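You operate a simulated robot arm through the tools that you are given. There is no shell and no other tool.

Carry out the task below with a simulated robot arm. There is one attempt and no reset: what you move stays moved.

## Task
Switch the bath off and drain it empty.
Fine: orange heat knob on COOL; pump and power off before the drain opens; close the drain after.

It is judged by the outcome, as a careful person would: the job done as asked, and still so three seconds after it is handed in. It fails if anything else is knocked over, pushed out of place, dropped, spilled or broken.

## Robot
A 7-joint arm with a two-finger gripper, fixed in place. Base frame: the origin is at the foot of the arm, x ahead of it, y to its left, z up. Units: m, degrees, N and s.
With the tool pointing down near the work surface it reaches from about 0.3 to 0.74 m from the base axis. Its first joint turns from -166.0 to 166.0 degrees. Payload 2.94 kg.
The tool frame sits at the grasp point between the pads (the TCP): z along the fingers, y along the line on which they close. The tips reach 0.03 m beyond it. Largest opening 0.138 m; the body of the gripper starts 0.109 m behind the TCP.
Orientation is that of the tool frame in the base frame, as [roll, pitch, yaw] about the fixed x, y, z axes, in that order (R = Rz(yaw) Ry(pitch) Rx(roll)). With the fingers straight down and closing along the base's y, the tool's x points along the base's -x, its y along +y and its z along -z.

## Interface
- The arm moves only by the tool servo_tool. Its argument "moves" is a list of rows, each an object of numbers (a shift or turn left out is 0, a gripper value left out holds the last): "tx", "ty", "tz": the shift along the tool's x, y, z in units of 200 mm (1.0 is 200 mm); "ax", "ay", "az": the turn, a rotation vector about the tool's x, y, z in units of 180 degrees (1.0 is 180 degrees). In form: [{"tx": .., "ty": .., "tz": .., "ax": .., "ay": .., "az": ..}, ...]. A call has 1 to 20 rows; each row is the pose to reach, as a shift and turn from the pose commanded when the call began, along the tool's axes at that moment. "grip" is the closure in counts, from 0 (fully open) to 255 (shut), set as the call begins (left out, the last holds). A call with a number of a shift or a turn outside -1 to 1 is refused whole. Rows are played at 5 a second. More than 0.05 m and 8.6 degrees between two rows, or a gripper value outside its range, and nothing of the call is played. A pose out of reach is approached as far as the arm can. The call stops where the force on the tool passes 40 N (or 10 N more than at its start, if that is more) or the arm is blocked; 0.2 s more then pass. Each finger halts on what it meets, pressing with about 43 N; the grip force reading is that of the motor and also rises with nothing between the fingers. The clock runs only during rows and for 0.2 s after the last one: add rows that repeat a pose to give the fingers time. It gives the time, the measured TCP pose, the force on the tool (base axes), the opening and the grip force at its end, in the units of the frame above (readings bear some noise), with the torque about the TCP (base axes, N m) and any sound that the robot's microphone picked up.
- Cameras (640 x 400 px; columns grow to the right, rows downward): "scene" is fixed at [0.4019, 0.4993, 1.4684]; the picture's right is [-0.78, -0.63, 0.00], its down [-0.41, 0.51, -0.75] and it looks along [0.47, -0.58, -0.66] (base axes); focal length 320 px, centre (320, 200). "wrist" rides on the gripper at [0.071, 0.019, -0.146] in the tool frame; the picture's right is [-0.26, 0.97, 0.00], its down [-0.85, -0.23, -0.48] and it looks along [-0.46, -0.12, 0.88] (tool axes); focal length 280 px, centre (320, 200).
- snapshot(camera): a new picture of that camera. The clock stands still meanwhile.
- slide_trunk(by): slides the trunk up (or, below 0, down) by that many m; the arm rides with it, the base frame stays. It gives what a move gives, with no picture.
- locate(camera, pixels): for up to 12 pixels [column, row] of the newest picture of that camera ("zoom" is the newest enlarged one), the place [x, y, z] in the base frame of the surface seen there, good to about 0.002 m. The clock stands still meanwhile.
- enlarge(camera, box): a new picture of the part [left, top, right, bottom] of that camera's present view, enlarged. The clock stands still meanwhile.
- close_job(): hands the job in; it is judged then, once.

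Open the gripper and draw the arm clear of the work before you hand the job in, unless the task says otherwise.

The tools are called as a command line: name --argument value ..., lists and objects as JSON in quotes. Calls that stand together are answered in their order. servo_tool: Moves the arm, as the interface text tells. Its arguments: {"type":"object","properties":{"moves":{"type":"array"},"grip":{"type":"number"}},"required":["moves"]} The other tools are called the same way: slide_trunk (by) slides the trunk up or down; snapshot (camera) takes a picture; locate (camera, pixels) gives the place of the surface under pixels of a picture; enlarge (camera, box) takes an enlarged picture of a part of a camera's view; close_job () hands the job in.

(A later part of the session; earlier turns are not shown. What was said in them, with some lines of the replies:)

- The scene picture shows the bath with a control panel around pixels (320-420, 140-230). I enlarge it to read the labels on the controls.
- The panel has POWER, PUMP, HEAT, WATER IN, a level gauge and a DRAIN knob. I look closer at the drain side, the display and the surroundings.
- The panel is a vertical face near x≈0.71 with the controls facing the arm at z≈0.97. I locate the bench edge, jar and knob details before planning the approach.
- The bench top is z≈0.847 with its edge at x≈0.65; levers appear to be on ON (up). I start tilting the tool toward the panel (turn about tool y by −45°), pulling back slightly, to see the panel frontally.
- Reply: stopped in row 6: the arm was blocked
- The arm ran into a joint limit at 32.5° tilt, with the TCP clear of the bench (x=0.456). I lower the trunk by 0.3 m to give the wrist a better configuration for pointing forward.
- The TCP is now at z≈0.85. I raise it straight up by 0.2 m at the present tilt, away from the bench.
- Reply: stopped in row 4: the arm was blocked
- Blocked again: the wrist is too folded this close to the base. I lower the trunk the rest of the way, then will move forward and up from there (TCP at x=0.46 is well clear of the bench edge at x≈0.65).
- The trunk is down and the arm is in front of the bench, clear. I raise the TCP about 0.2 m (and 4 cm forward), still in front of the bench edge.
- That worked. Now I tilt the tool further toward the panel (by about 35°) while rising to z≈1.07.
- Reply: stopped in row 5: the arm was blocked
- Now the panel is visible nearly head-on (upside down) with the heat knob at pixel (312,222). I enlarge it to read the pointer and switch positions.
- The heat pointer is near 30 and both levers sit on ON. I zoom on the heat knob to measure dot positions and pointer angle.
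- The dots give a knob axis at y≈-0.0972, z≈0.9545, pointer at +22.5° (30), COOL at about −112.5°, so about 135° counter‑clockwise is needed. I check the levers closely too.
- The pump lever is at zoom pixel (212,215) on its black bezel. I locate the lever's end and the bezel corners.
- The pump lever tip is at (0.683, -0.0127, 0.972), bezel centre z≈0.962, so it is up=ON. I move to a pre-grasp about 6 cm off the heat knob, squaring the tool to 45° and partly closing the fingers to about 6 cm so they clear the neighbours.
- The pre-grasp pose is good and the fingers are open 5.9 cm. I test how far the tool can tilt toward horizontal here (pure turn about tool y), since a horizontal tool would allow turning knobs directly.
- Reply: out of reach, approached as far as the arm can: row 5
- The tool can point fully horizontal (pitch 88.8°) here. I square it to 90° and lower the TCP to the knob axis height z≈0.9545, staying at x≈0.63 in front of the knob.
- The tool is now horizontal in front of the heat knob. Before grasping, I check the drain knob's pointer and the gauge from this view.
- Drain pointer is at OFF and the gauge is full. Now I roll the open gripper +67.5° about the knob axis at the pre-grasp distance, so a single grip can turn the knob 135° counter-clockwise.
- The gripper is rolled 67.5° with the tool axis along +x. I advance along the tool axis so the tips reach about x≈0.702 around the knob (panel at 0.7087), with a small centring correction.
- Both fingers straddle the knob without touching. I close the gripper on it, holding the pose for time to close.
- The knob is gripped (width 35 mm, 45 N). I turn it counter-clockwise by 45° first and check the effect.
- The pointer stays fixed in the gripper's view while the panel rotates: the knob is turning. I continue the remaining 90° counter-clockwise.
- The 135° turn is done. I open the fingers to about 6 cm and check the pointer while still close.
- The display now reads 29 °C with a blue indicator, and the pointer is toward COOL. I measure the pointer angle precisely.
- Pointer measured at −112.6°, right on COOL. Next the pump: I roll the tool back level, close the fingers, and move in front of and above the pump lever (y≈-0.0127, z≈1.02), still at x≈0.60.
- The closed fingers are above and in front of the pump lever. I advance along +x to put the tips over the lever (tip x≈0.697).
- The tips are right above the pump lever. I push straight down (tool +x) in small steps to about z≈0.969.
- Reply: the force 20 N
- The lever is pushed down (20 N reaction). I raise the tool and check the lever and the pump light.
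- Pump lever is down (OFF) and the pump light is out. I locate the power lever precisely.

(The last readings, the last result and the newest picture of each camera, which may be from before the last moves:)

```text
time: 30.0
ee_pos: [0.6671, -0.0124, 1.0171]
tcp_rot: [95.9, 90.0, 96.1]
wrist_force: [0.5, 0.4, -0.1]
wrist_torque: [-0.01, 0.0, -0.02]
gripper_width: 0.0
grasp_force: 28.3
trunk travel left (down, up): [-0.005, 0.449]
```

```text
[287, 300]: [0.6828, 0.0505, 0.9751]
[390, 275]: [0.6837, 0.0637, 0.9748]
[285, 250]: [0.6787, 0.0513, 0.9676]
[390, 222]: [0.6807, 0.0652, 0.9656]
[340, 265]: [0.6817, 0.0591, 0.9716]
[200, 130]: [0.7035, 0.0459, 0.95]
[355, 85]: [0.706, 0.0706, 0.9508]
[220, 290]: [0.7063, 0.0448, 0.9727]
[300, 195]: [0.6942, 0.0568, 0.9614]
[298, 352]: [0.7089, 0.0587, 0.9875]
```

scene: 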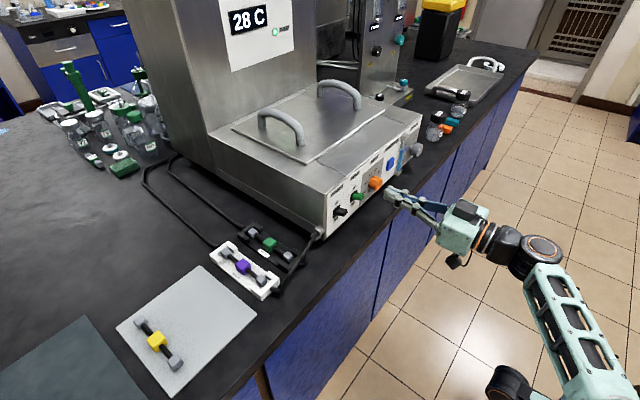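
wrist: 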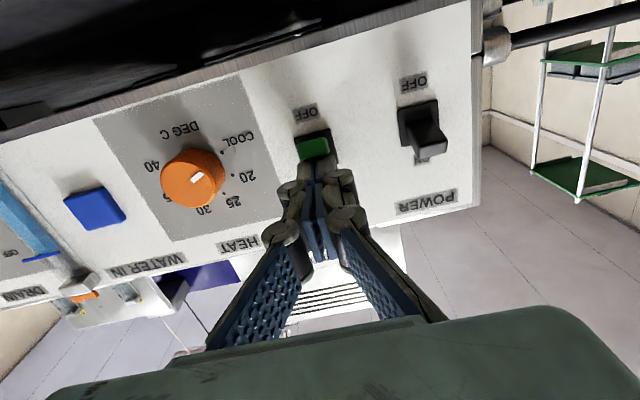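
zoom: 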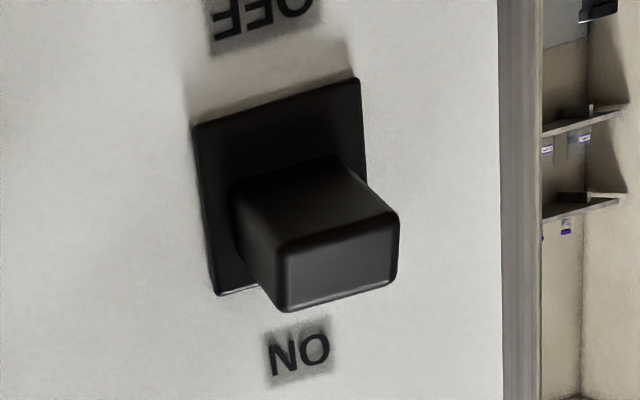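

Power lever is centred at y≈0.058, same height. I slide sideways 7 cm above it, then push down as with the pump.

servo_tool --moves '[{"ty": 0.12}, {"ty": 0.24}, {"ty": 0.352}, {"ty": 0.352}]'

servo_tool --moves '[{"tx": 0.05}, {"tx": 0.1}, {"tx": 0.13}, {"tx": 0.15}, {"tx": 0.17}, {"tx": 0.19}, {"tx": 0.21}, {"tx": 0.23}, {"tx": 0.24}, {"tx": 0.24}]'

servo_tool --moves '[{"tx": -0.06}, {"tx": -0.12}, {"tx": -0.18}, {"tx": -0.24}, {"tx": -0.24}]'

snapshot --camera "wrist"

enlarge --camera "scene" --box '[210, 0, 420, 230]'

```text
time: 31.0
ee_pos: [0.6683, 0.0584, 1.0162]
tcp_rot: [127.3, 90.0, 127.4]
wrist_force: [0.5, 0.1, -1.0]
wrist_torque: [-0.02, 0.0, 0.01]
gripper_width: 0.0
grasp_force: 28.3
trunk travel left (down, up): [-0.005, 0.449]
```

```text
time: 33.2
ee_pos: [0.6651, 0.0562, 0.9734]
tcp_rot: [6.0, 89.4, 6.2]
wrist_force: [2.6, 0.4, 20.0]
wrist_torque: [-0.01, -0.56, 0.0]
gripper_width: 0.0058
grasp_force: 28.5
trunk travel left (down, up): [-0.005, 0.449]
```

```text
time: 34.4
ee_pos: [0.6676, 0.0575, 1.0169]
tcp_rot: [-89.8, 89.9, -89.5]
wrist_force: [0.5, -0.5, 0.1]
wrist_torque: [0.02, 0.02, -0.05]
gripper_width: 0.0003
grasp_force: 29.0
trunk travel left (down, up): [-0.005, 0.449]
```

```text
taken
```

wrist: 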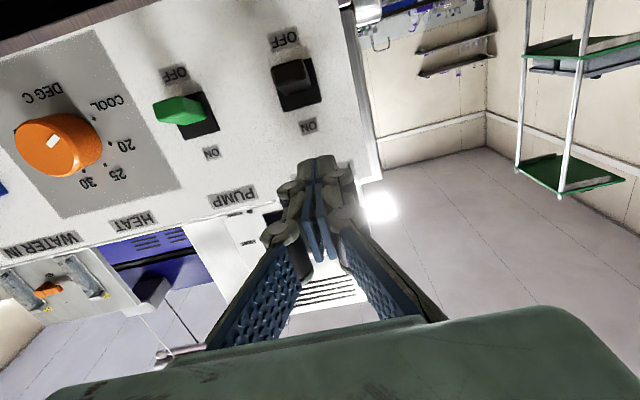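

```text
1.74 times, centred on (315, 115) of scene
```

zoom: 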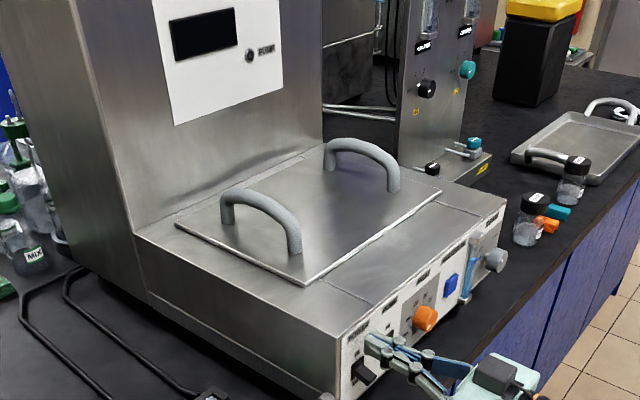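

Both levers are down and the display is blank: pump and power are off. I retreat from the panel and move sideways toward the drain knob to look at it squarely.

servo_tool --moves '[{"tz": -0.2}, {"tz": -0.4}, {"tz": -0.4, "ty": -0.2}, {"tz": -0.4, "ty": -0.4}, {"tz": -0.4, "ty": -0.6}, {"tz": -0.4, "ty": -0.8}, {"tz": -0.4, "ty": -0.8}]'

servo_tool --moves '[{"ty": -0.2}, {"ty": -0.4}, {"ty": -0.6}, {"ty": -0.8}, {"ty": -0.95}, {"ty": -0.95}]'

snapshot --camera "wrist"

snapshot --camera "scene"

```text
time: 36.0
ee_pos: [0.5889, -0.1021, 1.0185]
tcp_rot: [-55.1, 89.8, -55.0]
wrist_force: [-0.8, 0.4, 0.2]
wrist_torque: [0.01, 0.02, 0.01]
gripper_width: 0.0003
grasp_force: 28.6
trunk travel left (down, up): [-0.005, 0.449]
```

```text
time: 37.4
ee_pos: [0.5893, -0.2937, 1.0156]
tcp_rot: [-47.3, 90.0, -47.1]
wrist_force: [0.5, -0.3, 0.3]
wrist_torque: [-0.01, -0.01, -0.02]
gripper_width: 0.0
grasp_force: 28.8
trunk travel left (down, up): [-0.005, 0.449]
```

```text
taken
```

wrist: 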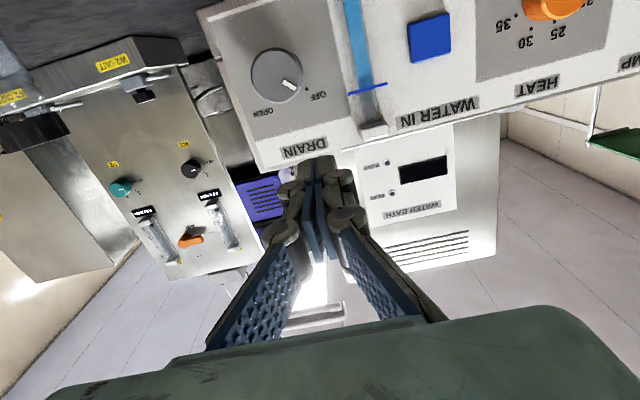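

```text
taken
```

scene: 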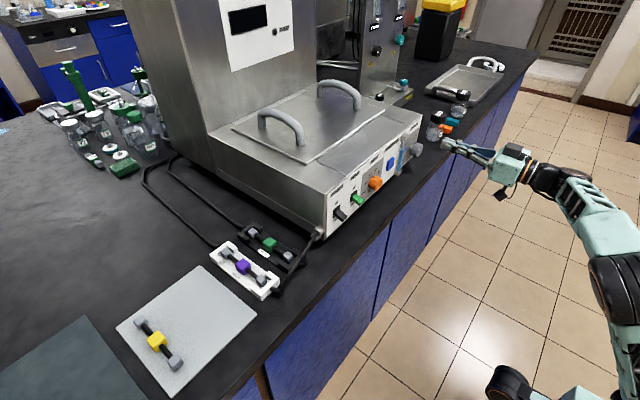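

The drain knob is well in view at wrist pixel (277,75). I enlarge it to measure its pointer and the OFF/OPEN dots.

enlarge --camera "wrist" --box '[220, 20, 400, 140]'

```text
3.33 times, centred on (310, 80) of wrist
```

zoom: 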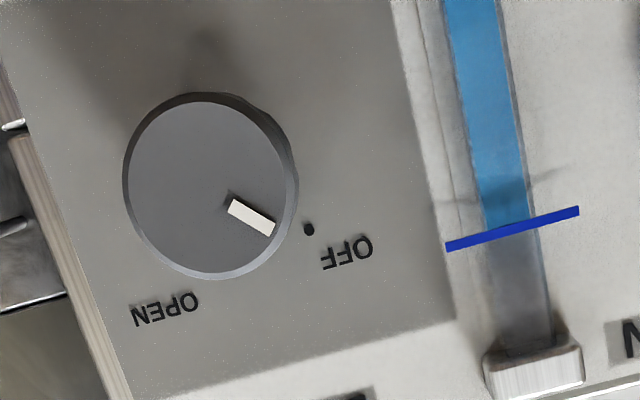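

locate --camera "zoom" --pixels '[[232, 205], [272, 230], [309, 229], [125, 185], [290, 190], [205, 95], [210, 272], [165, 310], [345, 253], [485, 225], [460, 100], [575, 210]]'

```text
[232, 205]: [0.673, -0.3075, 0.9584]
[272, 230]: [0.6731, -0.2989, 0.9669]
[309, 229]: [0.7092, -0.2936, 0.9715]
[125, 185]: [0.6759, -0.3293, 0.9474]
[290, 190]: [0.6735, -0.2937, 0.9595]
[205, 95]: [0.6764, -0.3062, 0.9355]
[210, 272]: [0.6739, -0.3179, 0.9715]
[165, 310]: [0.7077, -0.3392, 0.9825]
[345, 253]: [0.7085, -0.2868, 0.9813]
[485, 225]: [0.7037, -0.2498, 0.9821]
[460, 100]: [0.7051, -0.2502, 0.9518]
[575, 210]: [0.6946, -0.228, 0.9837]
```

Drain knob axis is at (y≈-0.3115, z≈0.9538), face at x≈0.673, pointer at −44° (OFF), OPEN at +45°: a clockwise 90° turn opens it. I move in front of it with the gripper rolled −45° and open to 6 cm.

servo_tool --moves '[{"tx": 0.0515, "ty": -0.0148, "tz": 0.0, "az": -0.0417}, {"tx": 0.103, "ty": -0.0297, "tz": 0.0, "az": -0.0833}, {"tx": 0.1545, "ty": -0.0445, "tz": 0.02, "az": -0.125}, {"tx": 0.206, "ty": -0.0593, "tz": 0.04, "az": -0.1667}, {"tx": 0.2575, "ty": -0.0742, "tz": 0.06, "az": -0.2083}, {"tx": 0.309, "ty": -0.089, "tz": 0.08, "az": -0.25}, {"tx": 0.309, "ty": -0.089, "tz": 0.08, "az": -0.25}]' --grip 145

snapshot --camera "wrist"

```text
time: 39.0
ee_pos: [0.6053, -0.3113, 0.9548]
tcp_rot: [-89.9, 44.9, -89.8]
wrist_force: [0.1, -0.4, 0.8]
wrist_torque: [0.02, 0.01, 0.03]
gripper_width: 0.0592
grasp_force: 0.0
trunk travel left (down, up): [-0.005, 0.449]
```

```text
taken
```

wrist: 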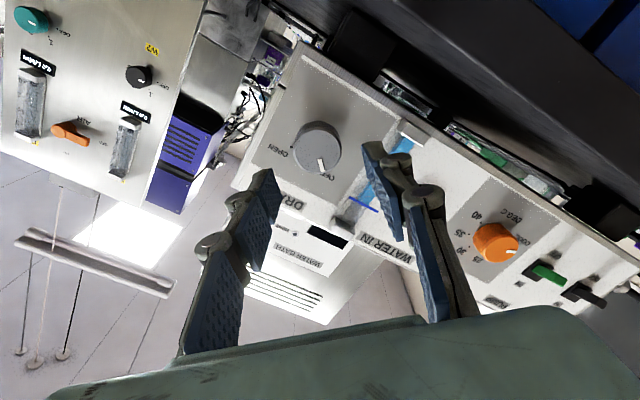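

The knob sits centred between the fingers. I advance to TCP x≈0.661 (tips x≈0.691, short of the panel and clear of the gauge).

servo_tool --moves '[{"tz": 0.07}, {"tz": 0.14}, {"tz": 0.21}, {"tz": 0.278}, {"tz": 0.278}]'

snapshot --camera "wrist"

enlarge --camera "scene" --box '[370, 110, 470, 190]'

```text
time: 40.2
ee_pos: [0.6596, -0.3095, 0.955]
tcp_rot: [-89.8, 44.9, -89.8]
wrist_force: [0.9, 0.6, -0.8]
wrist_torque: [0.03, -0.03, -0.01]
gripper_width: 0.0596
grasp_force: 0.0
trunk travel left (down, up): [-0.005, 0.449]
```

```text
taken
```

wrist: 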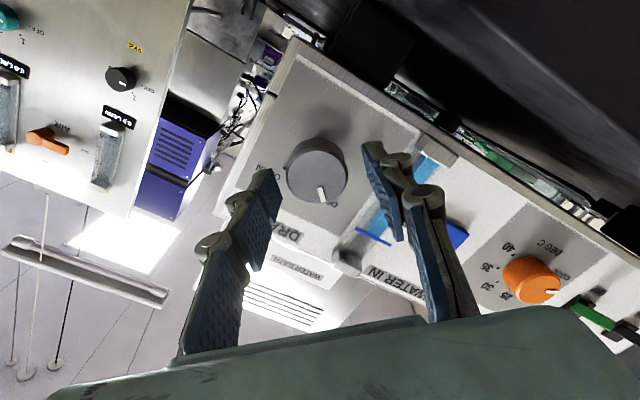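

```text
5.00 times, centred on (420, 150) of scene
```

zoom: 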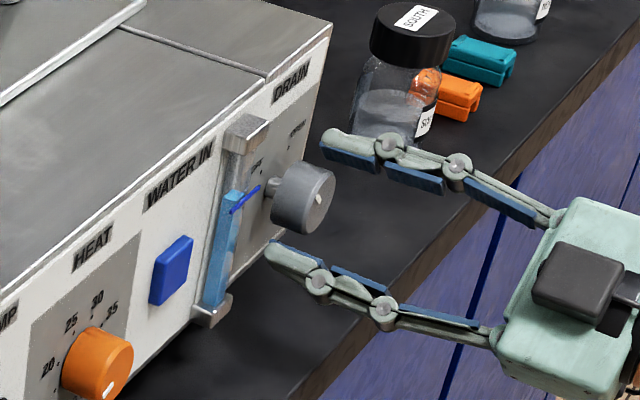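

The fingers straddle the drain knob, clear of the gauge and the jar behind. I close on the knob.

servo_tool --moves '[{"tz": 0.0}, {"tz": 0.0}, {"tz": 0.0}, {"tz": 0.0}]' --grip 255

enlarge --camera "scene" --box '[370, 110, 470, 190]'

```text
time: 41.2
ee_pos: [0.6593, -0.311, 0.9563]
tcp_rot: [-89.8, 44.9, -89.8]
wrist_force: [9.0, -8.4, 7.9]
wrist_torque: [-0.02, -0.14, -0.39]
gripper_width: 0.0392
grasp_force: 45.0
trunk travel left (down, up): [-0.005, 0.449]
```

```text
5.00 times, centred on (420, 150) of scene
```

zoom: 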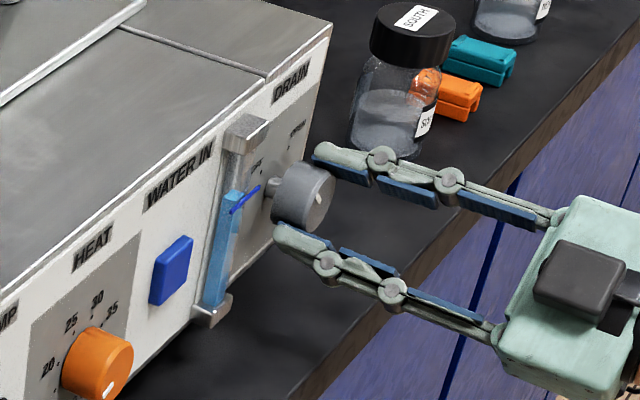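

The knob is gripped (39 mm) with a side force of ~11 N along the closing axis, so I'm slightly off-centre. I ease the tool 1.5 mm along −tool y and read the force again.

servo_tool --moves '[{"ty": -0.004}, {"ty": -0.0075}, {"ty": -0.0075}]'

```text
time: 42.0
ee_pos: [0.6594, -0.3109, 0.9561]
tcp_rot: [-90.0, 45.0, -89.7]
wrist_force: [1.3, -3.3, 7.4]
wrist_torque: [0.02, -0.2, -0.13]
gripper_width: 0.0392
grasp_force: 45.3
trunk travel left (down, up): [-0.005, 0.449]
```

Side force dropped. I now turn the drain knob clockwise 90° to OPEN.

servo_tool --moves '[{"az": 0.042}, {"az": 0.083}, {"az": 0.125}, {"az": 0.167}, {"az": 0.208}, {"az": 0.25}, {"az": 0.292}, {"az": 0.333}, {"az": 0.375}, {"az": 0.417}, {"az": 0.458}, {"az": 0.5}, {"az": 0.5}]'

snapshot --camera "wrist"

enlarge --camera "scene" --box '[370, 110, 470, 190]'

```text
time: 44.8
ee_pos: [0.6591, -0.3138, 0.9564]
tcp_rot: [89.8, 44.8, 89.8]
wrist_force: [16.6, -22.1, 12.4]
wrist_torque: [-0.26, -0.18, -0.67]
gripper_width: 0.0391
grasp_force: 45.2
trunk travel left (down, up): [-0.005, 0.449]
```

```text
taken
```

wrist: 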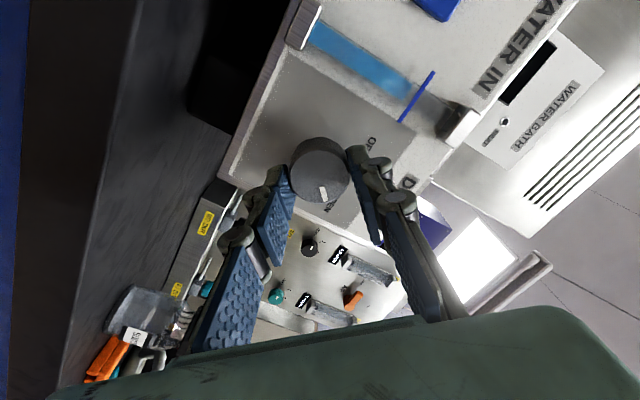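

```text
5.00 times, centred on (420, 150) of scene
```

zoom: 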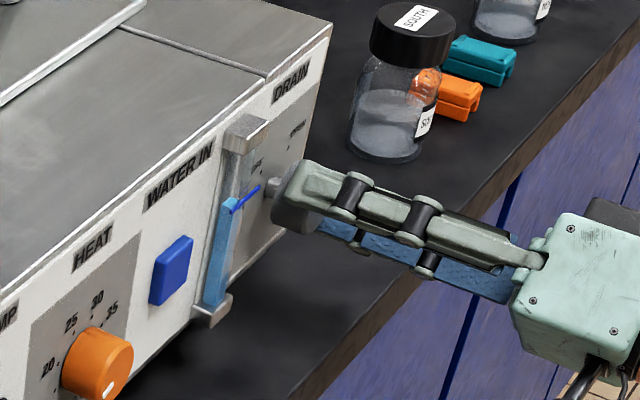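

The knob has turned to OPEN and the gauge level appears slightly lower. I relax the side load by ~2 mm while keeping hold and let a few seconds pass.

servo_tool --moves '[{"tx": -0.005, "ty": -0.002}, {"tx": -0.0106, "ty": -0.0035}, {"tx": -0.0106, "ty": -0.0035}, {"tx": -0.0106, "ty": -0.0035}, {"tx": -0.0106, "ty": -0.0035}, {"tx": -0.0106, "ty": -0.0035}, {"tx": -0.0106, "ty": -0.0035}, {"tx": -0.0106, "ty": -0.0035}, {"tx": -0.0106, "ty": -0.0035}, {"tx": -0.0106, "ty": -0.0035}]'

enlarge --camera "scene" --box '[370, 110, 470, 190]'

enlarge --camera "wrist" --box '[230, 100, 450, 260]'

```text
time: 47.0
ee_pos: [0.6583, -0.3132, 0.9562]
tcp_rot: [90.0, 45.0, 90.1]
wrist_force: [7.1, -10.6, 3.7]
wrist_torque: [-0.02, -0.04, -0.24]
gripper_width: 0.0394
grasp_force: 45.1
trunk travel left (down, up): [-0.005, 0.449]
```

```text
5.00 times, centred on (420, 150) of scene
```

zoom: 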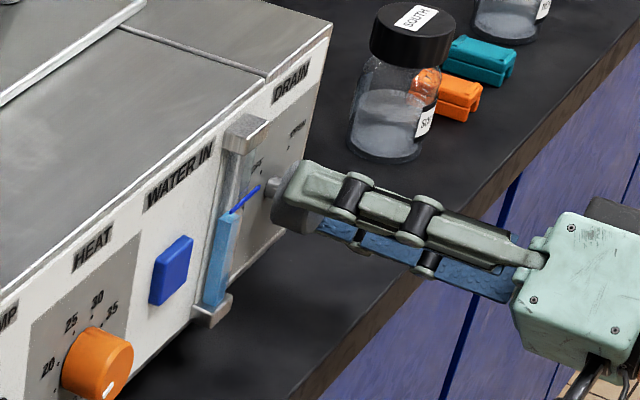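

```text
2.50 times, centred on (340, 180) of wrist
```

zoom: 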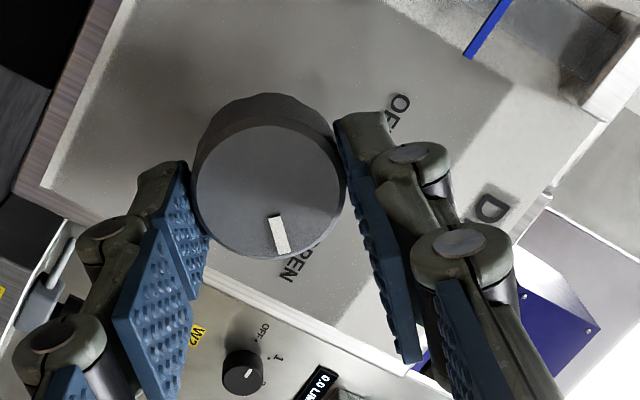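

The level in the gauge is falling (top of blue now at zoom y≈215 from ≈193). I keep holding at OPEN and let time pass, easing the side load by 1 mm.

servo_tool --moves '[{"tx": -0.0035, "ty": -0.0035}, {"tx": -0.0035, "ty": -0.0035}, {"tx": -0.0035, "ty": -0.0035}, {"tx": -0.0035, "ty": -0.0035}, {"tx": -0.0035, "ty": -0.0035}, {"tx": -0.0035, "ty": -0.0035}, {"tx": -0.0035, "ty": -0.0035}, {"tx": -0.0035, "ty": -0.0035}, {"tx": -0.0035, "ty": -0.0035}, {"tx": -0.0035, "ty": -0.0035}, {"tx": -0.0035, "ty": -0.0035}, {"tx": -0.0035, "ty": -0.0035}, {"tx": -0.0035, "ty": -0.0035}, {"tx": -0.0035, "ty": -0.0035}, {"tx": -0.0035, "ty": -0.0035}, {"tx": -0.0035, "ty": -0.0035}, {"tx": -0.0035, "ty": -0.0035}, {"tx": -0.0035, "ty": -0.0035}, {"tx": -0.0035, "ty": -0.0035}, {"tx": -0.0035, "ty": -0.0035}]'

enlarge --camera "scene" --box '[370, 110, 470, 190]'

```text
time: 51.2
ee_pos: [0.6595, -0.3139, 0.9555]
tcp_rot: [90.1, 45.0, 90.2]
wrist_force: [-13.7, 8.6, -15.5]
wrist_torque: [-0.02, 0.44, 0.26]
gripper_width: 0.0394
grasp_force: 45.3
trunk travel left (down, up): [-0.005, 0.449]
```

```text
5.00 times, centred on (420, 150) of scene
```

zoom: 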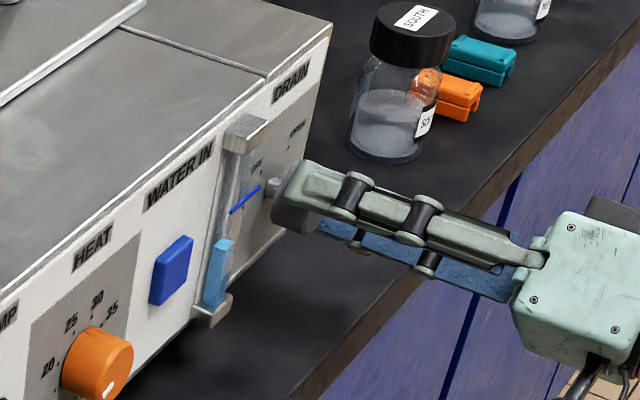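

The level keeps dropping (blue top at y≈240 of ≈305). I keep holding and wait another few seconds.

servo_tool --moves '[{"tx": 0.003, "ty": -0.001}, {"tx": 0.003, "ty": -0.001}, {"tx": 0.003, "ty": -0.001}, {"tx": 0.003, "ty": -0.001}, {"tx": 0.003, "ty": -0.001}, {"tx": 0.003, "ty": -0.001}, {"tx": 0.003, "ty": -0.001}, {"tx": 0.003, "ty": -0.001}, {"tx": 0.003, "ty": -0.001}, {"tx": 0.003, "ty": -0.001}, {"tx": 0.003, "ty": -0.001}, {"tx": 0.003, "ty": -0.001}, {"tx": 0.003, "ty": -0.001}, {"tx": 0.003, "ty": -0.001}, {"tx": 0.003, "ty": -0.001}, {"tx": 0.003, "ty": -0.001}, {"tx": 0.003, "ty": -0.001}, {"tx": 0.003, "ty": -0.001}, {"tx": 0.003, "ty": -0.001}, {"tx": 0.003, "ty": -0.001}]'

enlarge --camera "scene" --box '[370, 110, 470, 190]'

```text
time: 55.4
ee_pos: [0.659, -0.3129, 0.9573]
tcp_rot: [89.9, 45.1, 90.2]
wrist_force: [-11.9, 3.9, -10.6]
wrist_torque: [-0.01, 0.3, 0.11]
gripper_width: 0.0395
grasp_force: 45.2
trunk travel left (down, up): [-0.005, 0.449]
```

```text
5.00 times, centred on (420, 150) of scene
```

zoom: 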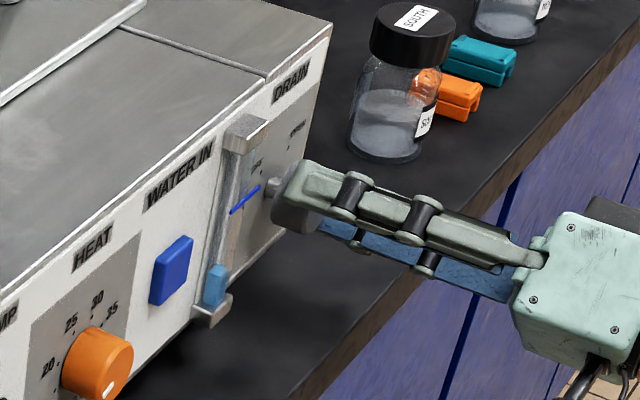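

The gauge is nearly at the bottom (blue top at y≈265). I wait on with the drain open.

servo_tool --moves '[{"tx": 0.002}, {"tx": 0.002}, {"tx": 0.002}, {"tx": 0.002}, {"tx": 0.002}, {"tx": 0.002}, {"tx": 0.002}, {"tx": 0.002}, {"tx": 0.002}, {"tx": 0.002}, {"tx": 0.002}, {"tx": 0.002}, {"tx": 0.002}, {"tx": 0.002}, {"tx": 0.002}, {"tx": 0.002}, {"tx": 0.002}, {"tx": 0.002}, {"tx": 0.002}, {"tx": 0.002}]'

servo_tool --moves '[{"tx": 0.0}, {"tx": 0.0}, {"tx": 0.0}, {"tx": 0.0}, {"tx": 0.0}, {"tx": 0.0}, {"tx": 0.0}, {"tx": 0.0}, {"tx": 0.0}, {"tx": 0.0}, {"tx": 0.0}, {"tx": 0.0}, {"tx": 0.0}, {"tx": 0.0}, {"tx": 0.0}, {"tx": 0.0}, {"tx": 0.0}, {"tx": 0.0}, {"tx": 0.0}, {"tx": 0.0}]'

enlarge --camera "scene" --box '[370, 110, 470, 190]'

```text
time: 59.6
ee_pos: [0.6602, -0.315, 0.9562]
tcp_rot: [89.9, 45.0, 90.0]
wrist_force: [-5.3, -3.6, -1.7]
wrist_torque: [0.02, 0.07, -0.14]
gripper_width: 0.0392
grasp_force: 45.0
trunk travel left (down, up): [-0.005, 0.449]
```

```text
time: 63.8
ee_pos: [0.6593, -0.3139, 0.9554]
tcp_rot: [89.9, 45.0, 89.9]
wrist_force: [-0.8, -5.4, 1.7]
wrist_torque: [-0.02, -0.03, -0.12]
gripper_width: 0.0394
grasp_force: 44.7
trunk travel left (down, up): [-0.005, 0.449]
```

```text
5.00 times, centred on (420, 150) of scene
```

zoom: 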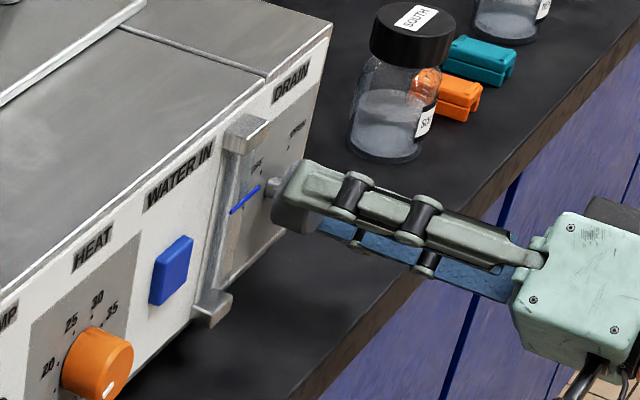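

The gauge shows no blue left. I wait a few more seconds to be sure it is fully empty, and check the wide view for anything amiss.

servo_tool --moves '[{"tx": 0.0}, {"tx": 0.0}, {"tx": 0.0}, {"tx": 0.0}, {"tx": 0.0}, {"tx": 0.0}, {"tx": 0.0}, {"tx": 0.0}, {"tx": 0.0}, {"tx": 0.0}, {"tx": 0.0}, {"tx": 0.0}, {"tx": 0.0}, {"tx": 0.0}, {"tx": 0.0}, {"tx": 0.0}, {"tx": 0.0}, {"tx": 0.0}, {"tx": 0.0}, {"tx": 0.0}]'

servo_tool --moves '[{"tx": 0.0}, {"tx": 0.0}, {"tx": 0.0}, {"tx": 0.0}, {"tx": 0.0}, {"tx": 0.0}, {"tx": 0.0}, {"tx": 0.0}, {"tx": 0.0}, {"tx": 0.0}, {"tx": 0.0}, {"tx": 0.0}, {"tx": 0.0}, {"tx": 0.0}, {"tx": 0.0}, {"tx": 0.0}, {"tx": 0.0}, {"tx": 0.0}, {"tx": 0.0}, {"tx": 0.0}]'

snapshot --camera "scene"

snapshot --camera "wrist"

```text
time: 68.0
ee_pos: [0.6599, -0.3145, 0.9563]
tcp_rot: [89.9, 45.0, 90.0]
wrist_force: [-0.1, -5.3, 2.3]
wrist_torque: [-0.02, -0.12, -0.15]
gripper_width: 0.0394
grasp_force: 44.6
trunk travel left (down, up): [-0.005, 0.449]
```

```text
time: 72.2
ee_pos: [0.6599, -0.3146, 0.9568]
tcp_rot: [89.9, 45.0, 90.1]
wrist_force: [0.9, -4.8, 2.1]
wrist_torque: [0.02, -0.04, -0.13]
gripper_width: 0.0393
grasp_force: 44.7
trunk travel left (down, up): [-0.005, 0.449]
```

```text
taken
```

scene: 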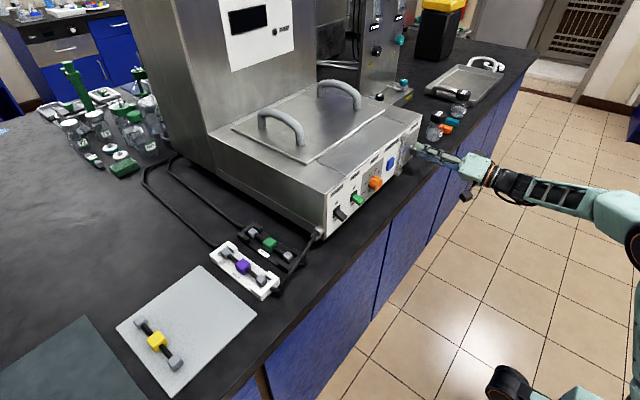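

```text
taken
```

wrist: 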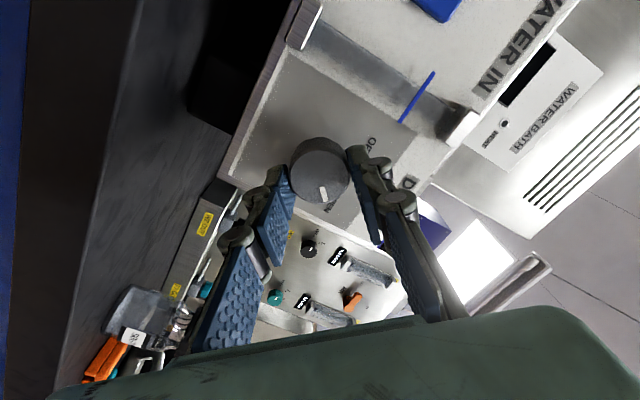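

The gauge is empty and nothing is spilled. I turn the drain knob counter-clockwise 90° back to OFF.

servo_tool --moves '[{"az": -0.042}, {"az": -0.083}, {"az": -0.125}, {"az": -0.167}, {"az": -0.208}, {"az": -0.25}, {"az": -0.292}, {"az": -0.333}, {"az": -0.375}, {"az": -0.417}, {"az": -0.458}, {"az": -0.5}, {"az": -0.5}]'

enlarge --camera "wrist" --box '[230, 100, 450, 260]'

```text
time: 75.0
ee_pos: [0.6595, -0.3096, 0.9569]
tcp_rot: [-90.0, 44.8, -89.7]
wrist_force: [-15.5, 16.8, -5.2]
wrist_torque: [0.28, 0.05, 0.57]
gripper_width: 0.0391
grasp_force: 45.4
trunk travel left (down, up): [-0.005, 0.449]
```

```text
2.50 times, centred on (340, 180) of wrist
```

zoom: 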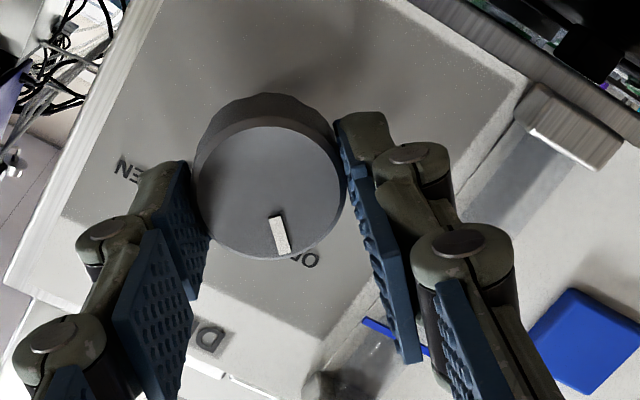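

The knob is back toward OFF. I release the fingers, retreat straight back, and check the pointer.

servo_tool --moves '[{"tz": 0.0}, {"tz": 0.0}, {"tz": 0.0}]' --grip 145

servo_tool --moves '[{"tz": -0.1}, {"tz": -0.2}, {"tz": -0.3}, {"tz": -0.4}, {"tz": -0.4}]'

snapshot --camera "wrist"

enlarge --camera "wrist" --box '[230, 70, 430, 220]'

```text
time: 75.8
ee_pos: [0.6594, -0.3135, 0.9567]
tcp_rot: [-89.8, 44.9, -90.0]
wrist_force: [-1.0, -0.8, 0.5]
wrist_torque: [0.01, 0.03, 0.0]
gripper_width: 0.0597
grasp_force: 0.1
trunk travel left (down, up): [-0.005, 0.449]
```

```text
time: 77.0
ee_pos: [0.5787, -0.3144, 0.9568]
tcp_rot: [-89.9, 45.0, -89.9]
wrist_force: [0.2, -0.6, -0.5]
wrist_torque: [-0.01, 0.0, -0.01]
gripper_width: 0.0595
grasp_force: 0.0
trunk travel left (down, up): [-0.005, 0.449]
```

```text
taken
```

wrist: 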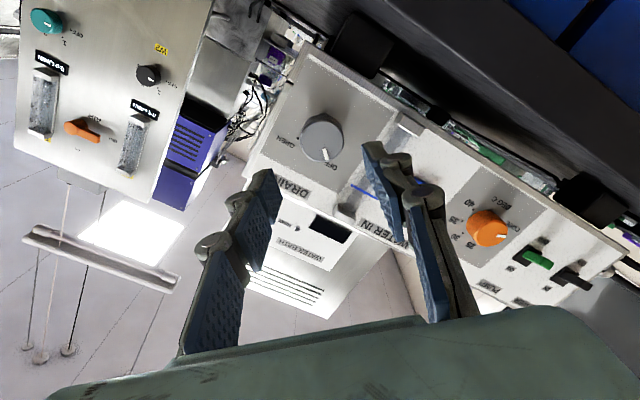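

```text
2.67 times, centred on (330, 145) of wrist
```

zoom: 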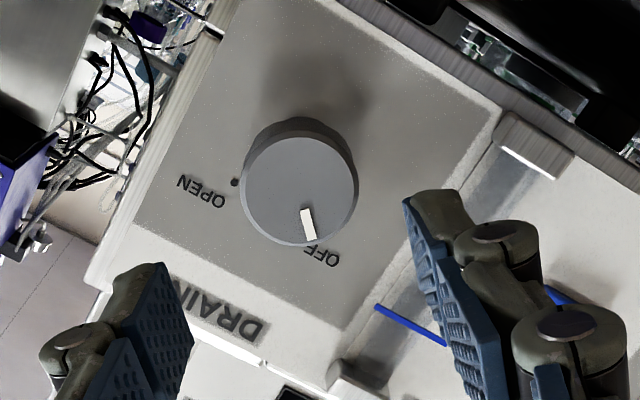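

I measure the drain pointer angle and compare it with the OFF mark position found earlier.

locate --camera "zoom" --pixels '[[305, 212], [311, 238], [242, 182], [357, 188], [295, 130], [300, 243], [235, 182]]'

```text
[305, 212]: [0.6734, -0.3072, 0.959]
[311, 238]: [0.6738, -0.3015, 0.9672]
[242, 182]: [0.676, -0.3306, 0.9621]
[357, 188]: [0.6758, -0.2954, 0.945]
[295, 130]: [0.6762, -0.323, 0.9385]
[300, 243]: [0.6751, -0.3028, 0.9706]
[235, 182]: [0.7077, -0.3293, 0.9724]
```

The pointer reads about −41 to −47°, close to OFF. I move back to the same viewing pose as before (level, slightly above) for a like-for-like comparison.

servo_tool --moves '[{"tx": -0.0468, "ty": -0.0225, "az": 0.0417}, {"tx": -0.0937, "ty": -0.0449, "az": 0.0833}, {"tx": -0.1405, "ty": -0.0674, "tz": 0.015, "az": 0.125}, {"tx": -0.1873, "ty": -0.0898, "tz": 0.03, "az": 0.1667}, {"tx": -0.2342, "ty": -0.1123, "tz": 0.045, "az": 0.2083}, {"tx": -0.281, "ty": -0.1347, "tz": 0.053, "az": 0.25}, {"tx": -0.281, "ty": -0.1347, "tz": 0.053, "az": 0.25}]' --grip 255

enlarge --camera "wrist" --box '[220, 20, 400, 140]'

```text
time: 78.6
ee_pos: [0.5905, -0.2927, 1.0142]
tcp_rot: [67.8, 89.9, 67.9]
wrist_force: [0.8, 0.3, -0.4]
wrist_torque: [0.01, 0.0, -0.03]
gripper_width: 0.0001
grasp_force: 28.2
trunk travel left (down, up): [-0.005, 0.449]
```

```text
3.33 times, centred on (310, 80) of wrist
```

zoom: 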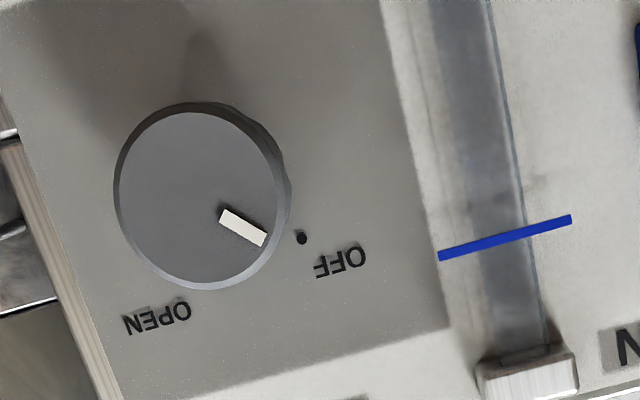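

The pointer lines up with the OFF dot exactly as at the start (same slope and offset), and the gauge is empty. I open the gripper while drawing the arm back from the bench.

servo_tool --moves '[{"tz": -0.15}, {"tz": -0.3}, {"tz": -0.45}, {"tz": -0.6}]'

servo_tool --moves '[{"tz": 0.0}, {"tz": 0.0}, {"tz": 0.0}, {"tz": 0.0}, {"tz": 0.0}, {"tz": 0.0}, {"tz": 0.0}]' --grip 0

snapshot --camera "wrist"

snapshot --camera "scene"

enlarge --camera "scene" --box '[310, 110, 438, 240]'

```text
time: 79.6
ee_pos: [0.4703, -0.293, 1.0135]
tcp_rot: [-41.8, 89.9, -41.7]
wrist_force: [0.5, 1.3, -0.4]
wrist_torque: [0.01, 0.0, 0.03]
gripper_width: 0.0
grasp_force: 28.7
trunk travel left (down, up): [-0.005, 0.449]
```

```text
time: 81.2
ee_pos: [0.4703, -0.2942, 1.0151]
tcp_rot: [-45.9, 90.0, -45.8]
wrist_force: [0.4, 0.1, 0.3]
wrist_torque: [0.03, -0.04, 0.01]
gripper_width: 0.138
grasp_force: 0.0
trunk travel left (down, up): [-0.005, 0.449]
```

```text
taken
```

wrist: 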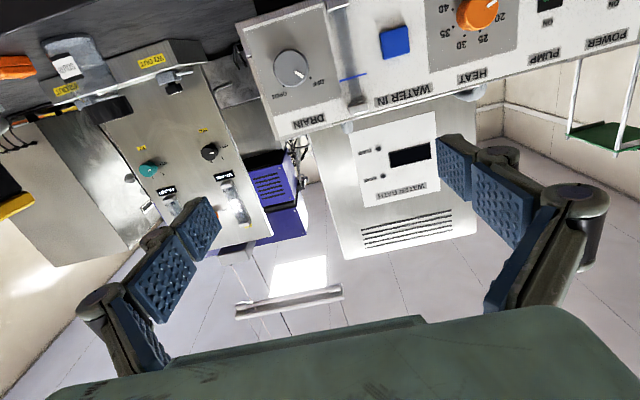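

```text
taken
```

scene: 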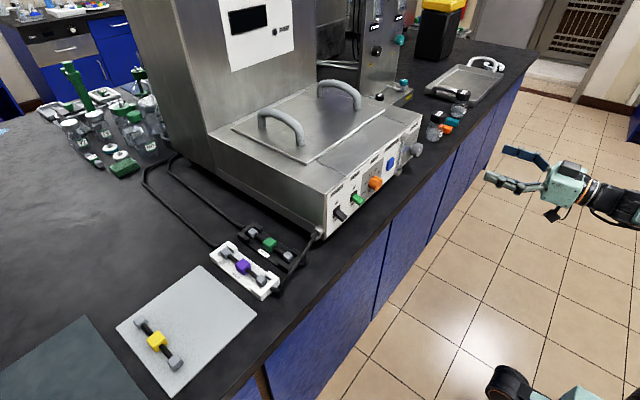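

```text
3.08 times, centred on (374, 175) of scene
```

zoom: 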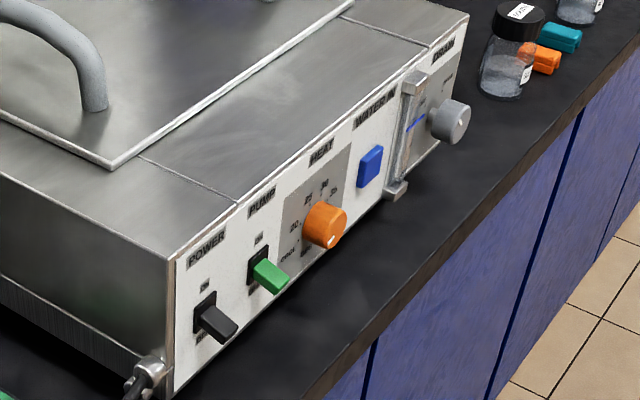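

Everything is as wanted: both levers are down, the display is dark, heat is on COOL, the gauge is empty and the drain is at OFF. The arm is clear with the gripper open, so I hand in the job.

close_job

```text
The job is handed in.
```

The bath is switched off and drained empty, and the job is handed in; I haven't seen the judging result.

- **Heat knob:** turned from 30 to COOL. The pointer lined up with the COOL mark, and the display started falling from 30 °C.
- **Pump and power:** pump off first, then power, both before the drain was touched. The pump light is out and the display is blank.
- **Drain:** opened, and held open about 8 seconds after the gauge first showed empty. I then closed it, with the pointer back on the OFF mark.

The last pictures show no spill and nothing moved out of place. The gripper is open and the arm is back from the bench. I left the trunk lowered, because the arm could only point straight at the panel from there.
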